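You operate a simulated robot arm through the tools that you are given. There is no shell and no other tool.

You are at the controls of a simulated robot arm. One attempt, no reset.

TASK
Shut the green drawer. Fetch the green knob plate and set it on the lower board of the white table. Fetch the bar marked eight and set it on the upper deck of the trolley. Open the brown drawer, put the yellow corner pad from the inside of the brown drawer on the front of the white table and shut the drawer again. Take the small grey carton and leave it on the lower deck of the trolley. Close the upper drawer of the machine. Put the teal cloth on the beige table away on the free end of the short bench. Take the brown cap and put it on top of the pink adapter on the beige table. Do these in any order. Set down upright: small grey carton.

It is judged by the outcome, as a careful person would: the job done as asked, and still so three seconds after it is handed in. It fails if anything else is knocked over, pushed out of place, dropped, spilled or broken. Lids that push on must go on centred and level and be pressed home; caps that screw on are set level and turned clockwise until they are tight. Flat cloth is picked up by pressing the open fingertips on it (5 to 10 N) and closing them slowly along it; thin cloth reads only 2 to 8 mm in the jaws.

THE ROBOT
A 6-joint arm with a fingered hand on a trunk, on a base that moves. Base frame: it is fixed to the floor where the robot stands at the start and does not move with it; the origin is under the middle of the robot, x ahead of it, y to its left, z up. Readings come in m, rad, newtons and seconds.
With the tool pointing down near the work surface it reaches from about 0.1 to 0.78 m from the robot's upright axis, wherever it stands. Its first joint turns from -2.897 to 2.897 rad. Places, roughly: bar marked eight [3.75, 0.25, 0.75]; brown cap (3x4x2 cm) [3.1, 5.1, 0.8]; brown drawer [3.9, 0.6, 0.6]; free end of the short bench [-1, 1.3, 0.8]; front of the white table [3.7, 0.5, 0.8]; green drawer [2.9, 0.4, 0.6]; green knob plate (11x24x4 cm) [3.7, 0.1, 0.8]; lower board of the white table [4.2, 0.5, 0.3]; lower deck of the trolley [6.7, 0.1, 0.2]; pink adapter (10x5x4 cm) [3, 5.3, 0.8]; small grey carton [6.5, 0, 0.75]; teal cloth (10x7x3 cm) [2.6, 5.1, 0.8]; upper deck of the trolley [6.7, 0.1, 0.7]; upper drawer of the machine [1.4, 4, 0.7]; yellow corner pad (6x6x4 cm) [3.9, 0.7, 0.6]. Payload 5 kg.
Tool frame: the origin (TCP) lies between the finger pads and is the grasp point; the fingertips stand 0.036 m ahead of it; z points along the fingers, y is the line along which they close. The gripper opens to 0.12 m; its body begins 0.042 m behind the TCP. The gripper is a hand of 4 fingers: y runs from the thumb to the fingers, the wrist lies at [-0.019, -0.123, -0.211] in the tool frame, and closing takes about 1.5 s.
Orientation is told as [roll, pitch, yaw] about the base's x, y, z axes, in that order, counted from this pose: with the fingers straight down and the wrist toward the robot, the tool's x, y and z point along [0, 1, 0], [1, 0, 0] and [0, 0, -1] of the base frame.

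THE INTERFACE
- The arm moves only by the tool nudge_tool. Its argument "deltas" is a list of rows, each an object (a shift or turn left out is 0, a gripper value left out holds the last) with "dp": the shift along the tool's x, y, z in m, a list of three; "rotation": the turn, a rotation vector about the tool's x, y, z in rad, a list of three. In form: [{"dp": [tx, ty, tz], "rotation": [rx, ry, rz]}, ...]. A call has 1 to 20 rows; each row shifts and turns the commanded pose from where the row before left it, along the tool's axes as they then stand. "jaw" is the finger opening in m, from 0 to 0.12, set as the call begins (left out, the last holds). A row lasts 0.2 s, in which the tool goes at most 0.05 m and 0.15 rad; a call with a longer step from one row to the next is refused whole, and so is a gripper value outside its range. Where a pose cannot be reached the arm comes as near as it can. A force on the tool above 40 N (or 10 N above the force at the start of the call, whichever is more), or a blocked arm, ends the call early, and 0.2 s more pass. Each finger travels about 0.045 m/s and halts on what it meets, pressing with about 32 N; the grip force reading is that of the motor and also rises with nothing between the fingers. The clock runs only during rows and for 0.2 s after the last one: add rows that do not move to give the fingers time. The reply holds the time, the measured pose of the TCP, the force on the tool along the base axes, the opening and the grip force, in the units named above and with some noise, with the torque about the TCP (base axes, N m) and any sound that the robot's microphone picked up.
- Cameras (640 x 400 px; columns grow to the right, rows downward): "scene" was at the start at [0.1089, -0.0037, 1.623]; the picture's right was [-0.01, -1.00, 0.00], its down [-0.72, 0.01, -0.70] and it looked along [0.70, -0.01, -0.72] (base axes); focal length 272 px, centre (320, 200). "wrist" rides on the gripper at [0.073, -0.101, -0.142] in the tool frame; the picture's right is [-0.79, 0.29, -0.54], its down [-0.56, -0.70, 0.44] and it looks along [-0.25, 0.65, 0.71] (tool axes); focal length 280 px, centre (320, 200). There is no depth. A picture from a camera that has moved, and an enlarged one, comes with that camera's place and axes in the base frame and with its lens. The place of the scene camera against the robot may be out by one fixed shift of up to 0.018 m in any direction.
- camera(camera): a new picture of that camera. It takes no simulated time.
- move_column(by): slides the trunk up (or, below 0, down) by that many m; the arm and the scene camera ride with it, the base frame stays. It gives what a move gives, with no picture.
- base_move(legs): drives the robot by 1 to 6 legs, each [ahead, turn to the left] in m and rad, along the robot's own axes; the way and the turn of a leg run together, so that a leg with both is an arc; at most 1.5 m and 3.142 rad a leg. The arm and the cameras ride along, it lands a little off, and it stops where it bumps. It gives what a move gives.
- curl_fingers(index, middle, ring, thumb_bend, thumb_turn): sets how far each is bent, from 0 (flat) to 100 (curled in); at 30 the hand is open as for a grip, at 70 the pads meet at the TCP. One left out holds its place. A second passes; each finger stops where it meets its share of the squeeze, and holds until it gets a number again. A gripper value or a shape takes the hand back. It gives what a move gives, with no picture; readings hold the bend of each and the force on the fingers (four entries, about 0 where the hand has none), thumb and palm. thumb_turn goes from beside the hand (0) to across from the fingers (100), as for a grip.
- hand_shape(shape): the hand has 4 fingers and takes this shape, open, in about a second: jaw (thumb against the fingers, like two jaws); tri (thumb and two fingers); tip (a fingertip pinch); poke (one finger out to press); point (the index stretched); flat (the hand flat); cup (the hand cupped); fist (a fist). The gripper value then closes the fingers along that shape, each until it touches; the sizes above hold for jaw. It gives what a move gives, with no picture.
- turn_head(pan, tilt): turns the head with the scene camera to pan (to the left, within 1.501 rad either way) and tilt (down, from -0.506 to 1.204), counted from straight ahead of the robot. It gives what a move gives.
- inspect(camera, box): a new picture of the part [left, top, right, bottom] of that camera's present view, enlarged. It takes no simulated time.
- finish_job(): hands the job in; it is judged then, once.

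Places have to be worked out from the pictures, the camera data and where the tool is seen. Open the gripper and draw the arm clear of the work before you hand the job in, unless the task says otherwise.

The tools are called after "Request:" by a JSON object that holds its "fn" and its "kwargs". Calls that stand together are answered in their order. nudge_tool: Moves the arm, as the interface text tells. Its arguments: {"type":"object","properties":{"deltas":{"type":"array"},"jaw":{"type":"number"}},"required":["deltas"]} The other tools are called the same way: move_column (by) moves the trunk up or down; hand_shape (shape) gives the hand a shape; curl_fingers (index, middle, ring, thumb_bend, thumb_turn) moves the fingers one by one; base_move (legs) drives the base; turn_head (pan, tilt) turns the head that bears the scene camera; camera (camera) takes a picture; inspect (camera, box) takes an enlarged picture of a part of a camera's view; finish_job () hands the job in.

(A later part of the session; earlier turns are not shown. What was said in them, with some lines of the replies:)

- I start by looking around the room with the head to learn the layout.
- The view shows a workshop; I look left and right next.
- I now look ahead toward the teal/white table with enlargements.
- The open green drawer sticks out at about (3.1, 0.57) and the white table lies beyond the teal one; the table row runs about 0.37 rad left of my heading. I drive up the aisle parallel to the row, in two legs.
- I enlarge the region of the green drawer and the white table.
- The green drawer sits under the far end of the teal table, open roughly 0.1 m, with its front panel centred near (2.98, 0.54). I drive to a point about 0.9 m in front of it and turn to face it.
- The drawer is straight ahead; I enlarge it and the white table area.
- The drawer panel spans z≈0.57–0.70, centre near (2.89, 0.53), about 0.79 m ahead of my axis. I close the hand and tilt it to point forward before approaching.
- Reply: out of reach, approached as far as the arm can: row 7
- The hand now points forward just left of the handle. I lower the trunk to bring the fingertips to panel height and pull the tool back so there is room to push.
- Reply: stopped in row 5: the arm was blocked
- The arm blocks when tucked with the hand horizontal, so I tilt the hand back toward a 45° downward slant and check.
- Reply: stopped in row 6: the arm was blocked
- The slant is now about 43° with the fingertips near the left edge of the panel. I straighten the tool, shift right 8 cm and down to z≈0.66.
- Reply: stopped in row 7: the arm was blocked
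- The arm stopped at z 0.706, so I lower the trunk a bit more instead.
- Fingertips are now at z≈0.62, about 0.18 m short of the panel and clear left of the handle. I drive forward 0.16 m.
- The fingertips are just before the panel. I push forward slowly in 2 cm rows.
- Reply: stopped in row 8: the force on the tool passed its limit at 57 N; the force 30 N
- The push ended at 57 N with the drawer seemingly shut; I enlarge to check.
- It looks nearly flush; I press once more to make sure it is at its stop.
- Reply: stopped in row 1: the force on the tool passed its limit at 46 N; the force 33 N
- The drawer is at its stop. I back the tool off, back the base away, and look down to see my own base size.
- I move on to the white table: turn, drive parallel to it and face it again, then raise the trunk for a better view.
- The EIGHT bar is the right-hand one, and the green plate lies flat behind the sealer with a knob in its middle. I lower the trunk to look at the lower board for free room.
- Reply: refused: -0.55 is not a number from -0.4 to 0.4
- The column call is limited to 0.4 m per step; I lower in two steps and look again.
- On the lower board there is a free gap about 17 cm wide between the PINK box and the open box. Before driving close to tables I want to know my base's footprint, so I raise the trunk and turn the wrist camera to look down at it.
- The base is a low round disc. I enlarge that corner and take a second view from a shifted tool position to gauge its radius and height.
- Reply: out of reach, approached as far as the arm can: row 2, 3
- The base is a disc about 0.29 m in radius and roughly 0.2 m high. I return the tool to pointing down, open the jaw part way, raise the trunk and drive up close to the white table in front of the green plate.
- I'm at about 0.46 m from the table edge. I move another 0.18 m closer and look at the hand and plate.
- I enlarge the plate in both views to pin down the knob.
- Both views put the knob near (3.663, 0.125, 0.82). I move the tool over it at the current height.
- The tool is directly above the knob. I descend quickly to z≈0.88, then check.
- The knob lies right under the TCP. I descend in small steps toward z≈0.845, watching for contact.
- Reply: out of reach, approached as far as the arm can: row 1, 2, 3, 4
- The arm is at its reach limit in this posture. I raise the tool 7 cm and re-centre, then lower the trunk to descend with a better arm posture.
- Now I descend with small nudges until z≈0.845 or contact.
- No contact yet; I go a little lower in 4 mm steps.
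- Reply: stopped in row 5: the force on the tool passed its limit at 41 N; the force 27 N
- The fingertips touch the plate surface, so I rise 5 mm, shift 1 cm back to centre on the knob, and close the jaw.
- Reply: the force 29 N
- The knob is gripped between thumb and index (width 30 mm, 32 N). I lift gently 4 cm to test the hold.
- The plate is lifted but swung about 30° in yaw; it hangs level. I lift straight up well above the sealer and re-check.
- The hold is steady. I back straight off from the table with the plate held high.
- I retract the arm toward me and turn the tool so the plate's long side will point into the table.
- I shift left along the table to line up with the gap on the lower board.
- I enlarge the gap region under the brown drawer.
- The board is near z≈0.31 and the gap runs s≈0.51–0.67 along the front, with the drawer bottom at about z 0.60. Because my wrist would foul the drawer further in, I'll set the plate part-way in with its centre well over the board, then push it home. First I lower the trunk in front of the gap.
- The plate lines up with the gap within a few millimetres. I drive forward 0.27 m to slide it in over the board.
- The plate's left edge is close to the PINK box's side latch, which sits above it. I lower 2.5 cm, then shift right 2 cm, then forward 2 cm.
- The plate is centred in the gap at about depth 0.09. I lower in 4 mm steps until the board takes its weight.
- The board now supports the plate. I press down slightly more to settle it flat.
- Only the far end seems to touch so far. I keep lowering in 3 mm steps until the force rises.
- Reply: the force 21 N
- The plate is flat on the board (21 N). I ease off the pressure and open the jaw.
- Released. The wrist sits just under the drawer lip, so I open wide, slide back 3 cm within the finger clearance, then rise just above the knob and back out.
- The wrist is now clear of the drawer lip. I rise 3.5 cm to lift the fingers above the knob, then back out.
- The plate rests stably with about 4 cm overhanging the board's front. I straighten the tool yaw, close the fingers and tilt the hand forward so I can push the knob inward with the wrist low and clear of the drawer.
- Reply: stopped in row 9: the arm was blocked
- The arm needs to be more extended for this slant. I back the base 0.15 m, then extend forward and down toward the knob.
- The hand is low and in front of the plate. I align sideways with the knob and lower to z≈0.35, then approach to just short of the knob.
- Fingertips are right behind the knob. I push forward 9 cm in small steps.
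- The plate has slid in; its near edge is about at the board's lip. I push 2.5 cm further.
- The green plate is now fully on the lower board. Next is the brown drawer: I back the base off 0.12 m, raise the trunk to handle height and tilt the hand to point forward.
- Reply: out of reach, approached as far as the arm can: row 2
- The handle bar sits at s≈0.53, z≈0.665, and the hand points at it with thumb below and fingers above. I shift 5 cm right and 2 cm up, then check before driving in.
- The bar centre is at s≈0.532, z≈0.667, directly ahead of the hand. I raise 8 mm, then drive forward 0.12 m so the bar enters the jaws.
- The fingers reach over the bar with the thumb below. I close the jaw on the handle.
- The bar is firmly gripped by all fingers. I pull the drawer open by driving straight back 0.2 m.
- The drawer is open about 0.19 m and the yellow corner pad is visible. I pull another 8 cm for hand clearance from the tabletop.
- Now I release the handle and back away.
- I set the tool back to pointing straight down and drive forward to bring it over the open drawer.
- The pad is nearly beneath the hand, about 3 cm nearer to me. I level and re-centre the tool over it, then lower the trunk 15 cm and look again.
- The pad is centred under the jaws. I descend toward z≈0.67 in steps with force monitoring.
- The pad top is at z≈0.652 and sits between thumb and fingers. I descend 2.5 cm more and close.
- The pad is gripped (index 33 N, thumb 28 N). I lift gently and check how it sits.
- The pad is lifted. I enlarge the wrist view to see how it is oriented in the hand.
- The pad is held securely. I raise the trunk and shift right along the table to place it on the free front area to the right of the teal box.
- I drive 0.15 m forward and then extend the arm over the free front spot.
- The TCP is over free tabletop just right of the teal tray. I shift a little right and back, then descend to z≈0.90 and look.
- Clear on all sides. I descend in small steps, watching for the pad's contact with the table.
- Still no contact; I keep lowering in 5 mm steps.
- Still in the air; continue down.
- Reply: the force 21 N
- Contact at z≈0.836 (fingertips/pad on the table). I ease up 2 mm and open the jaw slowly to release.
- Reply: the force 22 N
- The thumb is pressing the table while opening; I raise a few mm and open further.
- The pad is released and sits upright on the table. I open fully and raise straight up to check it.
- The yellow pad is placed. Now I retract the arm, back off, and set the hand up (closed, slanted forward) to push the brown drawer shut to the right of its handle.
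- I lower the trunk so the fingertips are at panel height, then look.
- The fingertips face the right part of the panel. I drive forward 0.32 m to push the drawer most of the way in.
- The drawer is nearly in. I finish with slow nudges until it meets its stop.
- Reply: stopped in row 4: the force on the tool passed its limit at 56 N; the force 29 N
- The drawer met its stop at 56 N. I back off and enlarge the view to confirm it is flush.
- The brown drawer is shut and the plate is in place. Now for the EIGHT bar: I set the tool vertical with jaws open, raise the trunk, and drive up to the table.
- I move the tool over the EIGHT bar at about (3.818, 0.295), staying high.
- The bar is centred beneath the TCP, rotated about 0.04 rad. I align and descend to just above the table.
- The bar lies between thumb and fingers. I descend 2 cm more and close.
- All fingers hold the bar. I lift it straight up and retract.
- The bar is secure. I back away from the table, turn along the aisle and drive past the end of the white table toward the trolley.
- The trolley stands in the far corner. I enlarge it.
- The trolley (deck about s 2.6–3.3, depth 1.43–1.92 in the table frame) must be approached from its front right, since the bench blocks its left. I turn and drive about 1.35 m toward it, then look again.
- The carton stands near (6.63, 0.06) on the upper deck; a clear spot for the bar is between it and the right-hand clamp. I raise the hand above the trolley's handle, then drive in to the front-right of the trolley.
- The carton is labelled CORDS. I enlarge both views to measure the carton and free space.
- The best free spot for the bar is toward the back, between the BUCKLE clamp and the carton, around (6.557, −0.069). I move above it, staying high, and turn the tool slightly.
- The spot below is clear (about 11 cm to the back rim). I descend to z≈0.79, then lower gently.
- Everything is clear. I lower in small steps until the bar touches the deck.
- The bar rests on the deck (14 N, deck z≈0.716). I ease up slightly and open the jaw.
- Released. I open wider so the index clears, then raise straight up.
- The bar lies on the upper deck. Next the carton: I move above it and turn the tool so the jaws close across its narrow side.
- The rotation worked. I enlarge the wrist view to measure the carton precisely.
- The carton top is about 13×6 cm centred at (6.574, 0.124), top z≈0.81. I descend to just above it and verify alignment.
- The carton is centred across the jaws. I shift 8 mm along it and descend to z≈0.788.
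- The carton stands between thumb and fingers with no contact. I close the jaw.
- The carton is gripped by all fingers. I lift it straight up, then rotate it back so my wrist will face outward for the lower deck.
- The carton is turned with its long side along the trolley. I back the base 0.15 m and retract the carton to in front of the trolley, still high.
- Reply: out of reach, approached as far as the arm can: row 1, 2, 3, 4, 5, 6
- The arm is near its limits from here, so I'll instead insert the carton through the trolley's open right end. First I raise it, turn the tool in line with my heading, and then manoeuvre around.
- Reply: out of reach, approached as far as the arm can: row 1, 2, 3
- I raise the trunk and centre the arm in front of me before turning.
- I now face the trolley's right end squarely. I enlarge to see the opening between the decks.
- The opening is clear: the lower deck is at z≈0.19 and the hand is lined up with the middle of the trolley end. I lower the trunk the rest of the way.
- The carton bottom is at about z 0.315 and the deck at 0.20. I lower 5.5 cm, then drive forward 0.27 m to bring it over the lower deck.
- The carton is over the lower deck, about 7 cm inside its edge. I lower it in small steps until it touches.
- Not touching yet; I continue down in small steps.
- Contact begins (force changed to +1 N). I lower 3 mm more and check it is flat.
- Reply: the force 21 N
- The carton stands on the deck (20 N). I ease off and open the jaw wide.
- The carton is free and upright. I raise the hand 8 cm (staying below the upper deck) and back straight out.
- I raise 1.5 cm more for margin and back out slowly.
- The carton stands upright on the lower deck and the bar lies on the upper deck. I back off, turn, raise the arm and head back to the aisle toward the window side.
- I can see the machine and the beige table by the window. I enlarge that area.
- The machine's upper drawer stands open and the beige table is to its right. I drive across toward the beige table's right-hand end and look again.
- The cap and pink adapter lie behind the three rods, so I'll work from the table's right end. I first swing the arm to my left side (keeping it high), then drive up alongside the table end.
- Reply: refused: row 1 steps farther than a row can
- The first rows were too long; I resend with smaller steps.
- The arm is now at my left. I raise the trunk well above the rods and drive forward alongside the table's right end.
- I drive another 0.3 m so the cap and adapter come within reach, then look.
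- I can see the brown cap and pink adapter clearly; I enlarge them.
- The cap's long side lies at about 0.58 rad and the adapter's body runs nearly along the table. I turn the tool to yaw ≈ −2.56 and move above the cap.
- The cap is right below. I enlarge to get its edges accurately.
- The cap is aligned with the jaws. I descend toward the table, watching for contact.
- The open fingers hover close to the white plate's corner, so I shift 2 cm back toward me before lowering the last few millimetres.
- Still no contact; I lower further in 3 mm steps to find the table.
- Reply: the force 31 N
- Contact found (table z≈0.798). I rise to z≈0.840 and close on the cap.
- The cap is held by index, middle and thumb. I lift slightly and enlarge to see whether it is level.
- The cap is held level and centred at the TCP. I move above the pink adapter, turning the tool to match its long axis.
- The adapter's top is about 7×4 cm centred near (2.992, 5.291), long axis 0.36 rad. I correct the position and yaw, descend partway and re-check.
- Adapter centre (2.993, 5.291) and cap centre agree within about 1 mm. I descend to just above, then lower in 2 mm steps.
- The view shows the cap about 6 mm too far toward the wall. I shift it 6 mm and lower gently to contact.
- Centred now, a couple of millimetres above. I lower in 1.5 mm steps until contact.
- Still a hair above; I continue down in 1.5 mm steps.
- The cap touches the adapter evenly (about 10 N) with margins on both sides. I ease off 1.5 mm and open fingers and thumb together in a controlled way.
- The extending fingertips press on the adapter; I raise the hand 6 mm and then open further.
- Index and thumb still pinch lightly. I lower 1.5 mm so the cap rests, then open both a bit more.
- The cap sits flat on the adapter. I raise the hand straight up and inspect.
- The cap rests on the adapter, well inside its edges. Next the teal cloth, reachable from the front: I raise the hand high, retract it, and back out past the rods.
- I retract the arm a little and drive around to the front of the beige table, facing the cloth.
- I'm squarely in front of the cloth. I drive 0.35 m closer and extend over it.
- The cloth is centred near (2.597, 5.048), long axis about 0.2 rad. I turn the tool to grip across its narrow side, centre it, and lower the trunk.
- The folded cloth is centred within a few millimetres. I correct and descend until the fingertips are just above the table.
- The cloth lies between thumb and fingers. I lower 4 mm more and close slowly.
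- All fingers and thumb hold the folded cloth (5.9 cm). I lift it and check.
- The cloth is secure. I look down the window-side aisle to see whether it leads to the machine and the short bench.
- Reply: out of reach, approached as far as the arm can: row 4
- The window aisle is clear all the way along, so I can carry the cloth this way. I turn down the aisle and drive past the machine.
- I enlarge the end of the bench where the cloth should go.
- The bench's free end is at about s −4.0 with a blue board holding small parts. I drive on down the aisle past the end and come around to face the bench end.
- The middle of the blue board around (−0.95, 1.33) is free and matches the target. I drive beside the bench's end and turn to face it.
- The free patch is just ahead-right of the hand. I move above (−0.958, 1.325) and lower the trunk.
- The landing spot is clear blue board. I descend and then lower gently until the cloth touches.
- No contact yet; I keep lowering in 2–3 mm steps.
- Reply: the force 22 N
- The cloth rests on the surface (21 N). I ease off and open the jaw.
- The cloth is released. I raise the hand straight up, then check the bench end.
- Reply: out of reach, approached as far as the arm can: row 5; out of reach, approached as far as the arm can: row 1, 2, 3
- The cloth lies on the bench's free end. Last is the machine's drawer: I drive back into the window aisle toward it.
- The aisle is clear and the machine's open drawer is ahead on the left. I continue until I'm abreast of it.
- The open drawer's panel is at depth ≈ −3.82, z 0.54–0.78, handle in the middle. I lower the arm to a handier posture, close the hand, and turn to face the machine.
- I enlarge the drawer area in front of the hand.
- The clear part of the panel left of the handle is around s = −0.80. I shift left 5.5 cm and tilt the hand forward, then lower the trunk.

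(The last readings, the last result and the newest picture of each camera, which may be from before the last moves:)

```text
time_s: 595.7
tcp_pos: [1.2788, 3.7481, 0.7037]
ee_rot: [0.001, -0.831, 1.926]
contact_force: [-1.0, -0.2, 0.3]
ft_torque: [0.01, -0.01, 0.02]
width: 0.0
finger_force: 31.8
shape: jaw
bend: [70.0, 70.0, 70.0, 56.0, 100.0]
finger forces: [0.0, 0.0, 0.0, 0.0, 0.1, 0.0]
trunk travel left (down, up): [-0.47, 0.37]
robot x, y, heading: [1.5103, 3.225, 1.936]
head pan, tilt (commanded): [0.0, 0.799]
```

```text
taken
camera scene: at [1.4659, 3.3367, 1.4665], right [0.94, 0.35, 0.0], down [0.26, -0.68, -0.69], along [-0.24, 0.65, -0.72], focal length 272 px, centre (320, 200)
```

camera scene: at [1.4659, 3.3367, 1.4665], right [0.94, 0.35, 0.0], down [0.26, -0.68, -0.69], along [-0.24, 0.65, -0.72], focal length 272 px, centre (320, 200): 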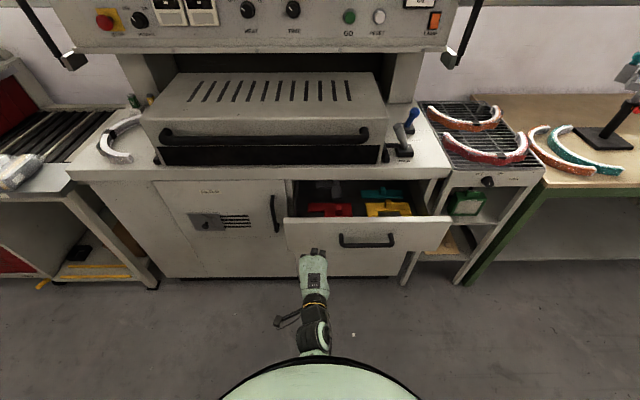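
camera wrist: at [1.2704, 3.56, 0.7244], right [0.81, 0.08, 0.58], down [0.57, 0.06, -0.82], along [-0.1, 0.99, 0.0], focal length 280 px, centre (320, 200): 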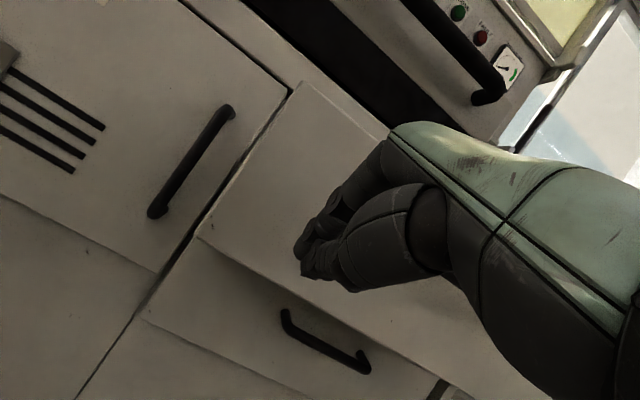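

The fingertips face the upper drawer's panel left of its handle. I drive 0.1 m closer and then push with slow nudges.

Request:
{"fn": "base_move", "kwargs": {"legs": [[0.1, 0]]}}

Request:
{"fn": "nudge_tool", "kwargs": {"deltas": [{"dp": [0, 0.0135, 0.0148]}, {"dp": [0, 0.0135, 0.0148]}, {"dp": [0, 0.0135, 0.0148]}, {"dp": [0, 0.0135, 0.0148]}, {"dp": [0, 0.0135, 0.0148]}, {"dp": [0, 0.0135, 0.0148]}, {"dp": [0, 0.0135, 0.0148]}]}}

Request:
{"fn": "camera", "kwargs": {"camera": "scene"}}

Request:
{"fn": "camera", "kwargs": {"camera": "wrist"}}

```text
time_s: 596.9
tcp_pos: [1.2425, 3.8415, 0.7034]
ee_rot: [0.003, -0.832, 1.928]
contact_force: [0.0, -0.4, 0.4]
ft_torque: [-0.02, 0.03, 0.0]
width: 0.0
finger_force: 32.3
shape: jaw
bend: [70.0, 70.0, 70.0, 56.0, 100.0]
finger forces: [0.1, 0.0, 0.0, 0.0, 0.0, 0.0]
trunk travel left (down, up): [-0.47, 0.37]
robot x, y, heading: [1.4769, 3.3232, 1.934]
head pan, tilt (commanded): [0.0, 0.799]
```

```text
time_s: 598.4
tcp_pos: [1.2005, 3.9475, 0.7106]
ee_rot: [0.0, -0.841, 1.927]
contact_force: [10.8, -27.3, 6.3]
ft_torque: [-0.12, -0.07, -0.17]
width: 0.0001
finger_force: 32.0
shape: jaw
bend: [70.0, 70.0, 70.0, 55.0, 100.0]
finger forces: [0.1, 12.7, 0.1, 0.1, 0.0, 0.0]
trunk travel left (down, up): [-0.47, 0.37]
robot x, y, heading: [1.4747, 3.3191, 1.936]
head pan, tilt (commanded): [0.0, 0.799]
stopped in row 7: the force on the tool passed its limit at 57 N (the readings are from after the stop); the commanded pose is now the measured one
```

```text
taken
camera scene: at [1.4354, 3.4166, 1.4682], right [0.94, 0.35, 0.0], down [0.25, -0.67, -0.7], along [-0.25, 0.65, -0.72], focal length 272 px, centre (320, 200)
```

scene: 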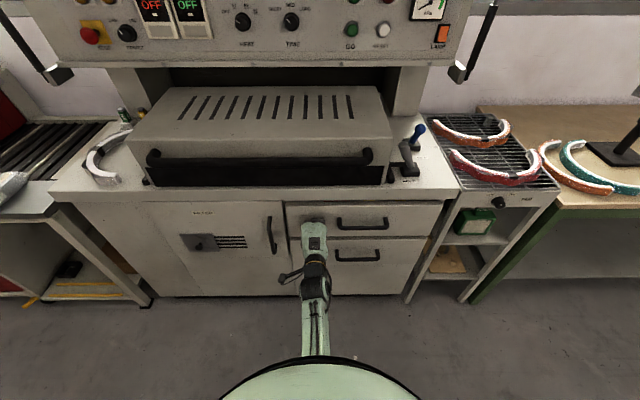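

```text
taken
camera wrist: at [1.1942, 3.76, 0.7301], right [0.81, 0.08, 0.57], down [0.57, 0.07, -0.82], along [-0.1, 0.99, 0.01], focal length 280 px, centre (320, 200)
```

wrist: 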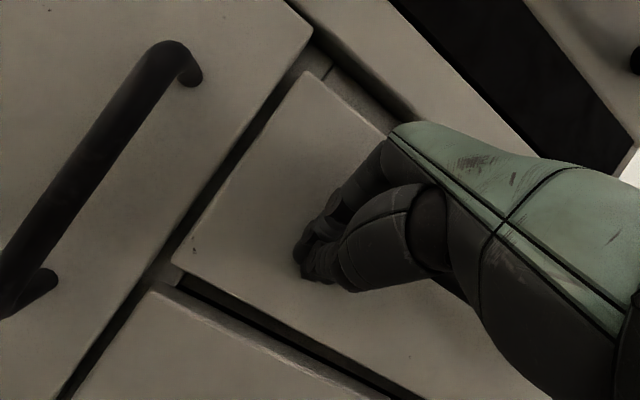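

The drawer stopped at 57 N and looks shut; I press once more and then verify after backing off.

Request:
{"fn": "nudge_tool", "kwargs": {"deltas": [{"dp": [0, 0.0067, 0.0074]}, {"dp": [0, 0.0067, 0.0074]}, {"dp": [0, 0.0067, 0.0074]}]}}

Request:
{"fn": "nudge_tool", "kwargs": {"deltas": [{"dp": [0, -0.027, -0.0296]}, {"dp": [0, -0.027, -0.0296]}, {"dp": [0, -0.027, -0.0296]}, {}]}}

Request:
{"fn": "base_move", "kwargs": {"legs": [[-0.15, 0]]}}

Request:
{"fn": "inspect", "kwargs": {"camera": "scene", "box": [180, 120, 460, 320]}}

Request:
{"fn": "camera", "kwargs": {"camera": "wrist"}}

```text
time_s: 598.7
tcp_pos: [1.2018, 3.9474, 0.711]
ee_rot: [0.003, -0.844, 1.927]
contact_force: [13.1, -29.8, 9.8]
ft_torque: [-0.03, -0.03, -0.24]
width: 0.0003
finger_force: 32.1
shape: jaw
bend: [70.0, 70.0, 70.0, 55.0, 100.0]
finger forces: [0.1, 14.1, 0.0, 0.0, 0.1, 0.0]
trunk travel left (down, up): [-0.47, 0.37]
robot x, y, heading: [1.4772, 3.3179, 1.932]
head pan, tilt (commanded): [0.0, 0.799]
stopped in row 1: the force on the tool passed its limit at 45 N (the readings are from after the stop); the commanded pose is now the measured one
```

```text
time_s: 599.7
tcp_pos: [1.2413, 3.8423, 0.7083]
ee_rot: [0.003, -0.839, 1.926]
contact_force: [0.2, 0.6, 0.3]
ft_torque: [-0.02, -0.03, 0.01]
width: 0.0
finger_force: 31.8
shape: jaw
bend: [70.0, 70.0, 70.0, 56.0, 100.0]
finger forces: [0.1, 0.0, 0.1, 0.1, 0.0, 0.0]
trunk travel left (down, up): [-0.47, 0.37]
robot x, y, heading: [1.4751, 3.3184, 1.932]
head pan, tilt (commanded): [0.0, 0.799]
```

```text
time_s: 601.1
tcp_pos: [1.2947, 3.7024, 0.7058]
ee_rot: [0.003, -0.835, 1.927]
contact_force: [0.4, -0.4, -0.1]
ft_torque: [0.0, 0.01, 0.02]
width: 0.0
finger_force: 32.6
shape: jaw
bend: [70.0, 70.0, 70.0, 56.0, 100.0]
finger forces: [0.1, 0.0, 0.0, 0.0, 0.0, 0.0]
trunk travel left (down, up): [-0.47, 0.37]
robot x, y, heading: [1.5263, 3.1778, 1.939]
head pan, tilt (commanded): [0.0, 0.799]
```

```text
2.00 times, centred on (320, 220) of scene
camera zoom: at [1.4856, 3.2834, 1.4675], right [0.94, 0.35, 0.0], down [0.26, -0.67, -0.69], along [-0.25, 0.65, -0.72], focal length 544 px, centre (320, 160)
```

zoom: 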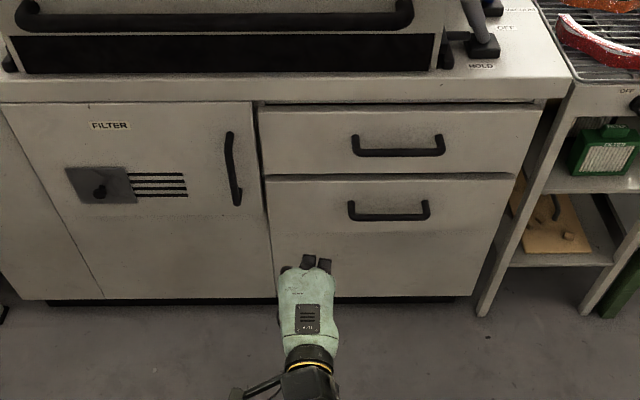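

```text
taken
camera wrist: at [1.2868, 3.5136, 0.7266], right [0.81, 0.08, 0.58], down [0.57, 0.06, -0.82], along [-0.1, 0.99, 0.01], focal length 280 px, centre (320, 200)
```

wrist: 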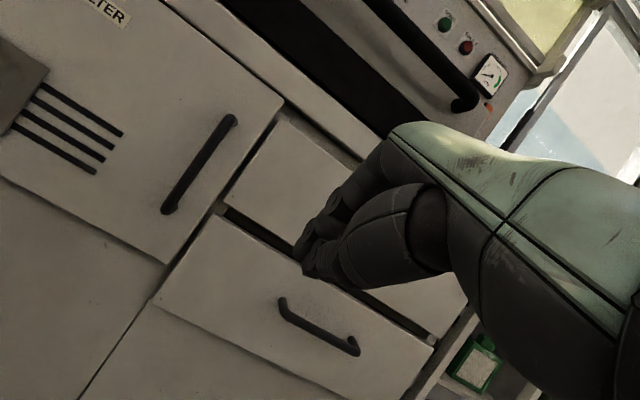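

The upper drawer is flush with the machine front. I open the gripper, bring the tool upright and clear, and glance at the beige table to confirm the cap is still in place.

Request:
{"fn": "nudge_tool", "kwargs": {"deltas": [{"rotation": [0.14, 0, 0]}, {"rotation": [0.14, 0, 0]}, {"rotation": [0.14, 0, 0]}, {"rotation": [0.14, 0, 0]}, {"rotation": [0.14, 0, 0]}, {"rotation": [0.135, 0, 0]}, {}, {}], "jaw": 0.12}}

Request:
{"fn": "move_column", "kwargs": {"by": 0.3}}

Request:
{"fn": "turn_head", "kwargs": {"pan": -0.9, "tilt": 0.45}}

Request:
{"fn": "camera", "kwargs": {"camera": "scene"}}

Request:
{"fn": "inspect", "kwargs": {"camera": "scene", "box": [180, 100, 420, 250]}}

```text
time_s: 602.9
tcp_pos: [1.2945, 3.7014, 0.7084]
ee_rot: [0.0, -0.002, 1.932]
contact_force: [0.4, 0.5, 1.0]
ft_torque: [-0.02, -0.02, 0.01]
width: 0.1201
finger_force: 0.1
shape: jaw
bend: [30.0, 30.0, 30.0, 30.0, 98.0]
finger forces: [0.0, 0.0, 0.0, 0.1, 0.0, 0.0]
trunk travel left (down, up): [-0.47, 0.37]
robot x, y, heading: [1.5267, 3.1785, 1.933]
head pan, tilt (commanded): [0.0, 0.799]
```

```text
time_s: 605.9
tcp_pos: [1.2953, 3.6994, 1.0068]
ee_rot: [0.002, -0.003, 1.929]
contact_force: [-1.1, -0.5, 0.2]
ft_torque: [-0.01, 0.01, -0.01]
width: 0.1196
finger_force: 0.0
shape: jaw
bend: [30.0, 30.0, 30.0, 30.0, 98.0]
finger forces: [0.1, 0.0, 0.0, 0.0, 0.1, 0.1]
trunk travel left (down, up): [-0.77, 0.07]
robot x, y, heading: [1.5291, 3.1758, 1.936]
head pan, tilt (commanded): [0.0, 0.799]
```

```text
time_s: 607.1
tcp_pos: [1.2954, 3.7006, 1.0086]
ee_rot: [0.003, -0.005, 1.931]
contact_force: [-0.6, 0.2, -0.8]
ft_torque: [-0.02, 0.0, 0.0]
width: 0.12
finger_force: 0.0
shape: jaw
bend: [30.0, 30.0, 30.0, 30.0, 98.0]
finger forces: [0.1, 0.0, 0.0, 0.0, 0.0, 0.0]
trunk travel left (down, up): [-0.77, 0.07]
robot x, y, heading: [1.5281, 3.1784, 1.931]
head pan, tilt (commanded): [-0.901, 0.45]
```

```text
taken
camera scene: at [1.5627, 3.283, 1.7983], right [0.86, -0.51, 0.0], down [-0.22, -0.37, -0.9], along [0.46, 0.77, -0.44], focal length 272 px, centre (320, 200)
```

scene: 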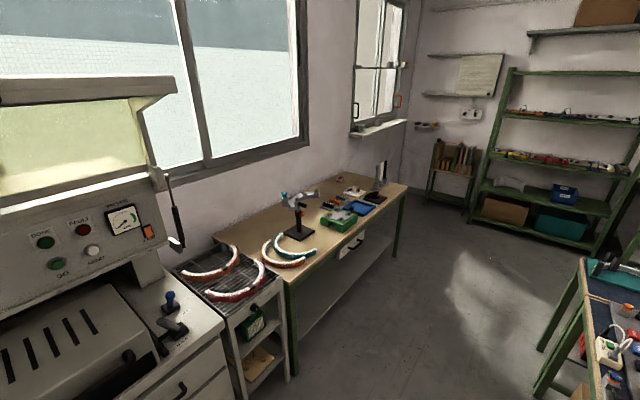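

```text
2.67 times, centred on (300, 175) of scene
camera zoom: at [1.5627, 3.283, 1.7983], right [0.86, -0.51, 0.0], down [-0.22, -0.37, -0.9], along [0.46, 0.77, -0.44], focal length 725 px, centre (373, 267)
```

zoom: 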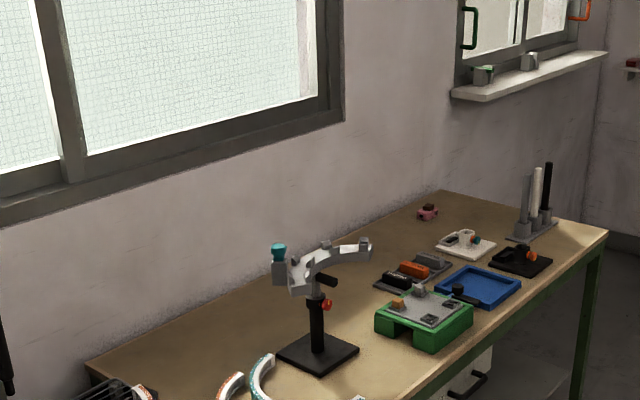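

I judge all eight parts done: both drawers on the tables and the machine's upper drawer are shut, and the plate, pad, bar, carton, cloth and cap are placed where asked. The gripper is open and clear of the work, so I hand the job in.

Request:
{"fn": "finish_job", "kwargs": {}}

```text
The job is handed in.
```

I've handed the job in; all eight parts are done as far as my readings and pictures show. I haven't seen the judge's result.

| Part | Result |
|---|---|
| Green drawer | Pushed in until it hit its stop. |
| Green knob plate | Lies flat, fully on the white table's lower board, in the gap between the PINK box and the open carton. |
| Bar marked eight | Lies on the trolley's upper deck, between the BUCKLE clamp and the back rim. |
| Brown drawer and yellow pad | Drawer opened, pad taken out, drawer pushed back to its stop. The pad stands upright at the front of the white table, just right of the teal box. |
| Small grey carton | Stands upright on the trolley's lower deck, near its right end. |
| Machine's upper drawer | Pushed in until it hit its stop, flush with the machine front. |
| Teal cloth | Still folded, on the blue board at the free end of the short bench. |
| Brown cap | Sits flat on top of the pink adapter, turned slightly from straight but inside its edges. |

- **Pad position:** it lies about 15 cm from the rough spot you gave for the front of the white table, because the teal box stands on that spot.
- **Last checks:** I checked each item after placing it. At the end I looked again only at the beige table and the machine. I saw nothing else knocked over or moved.

The gripper is open and the arm is clear of the work.
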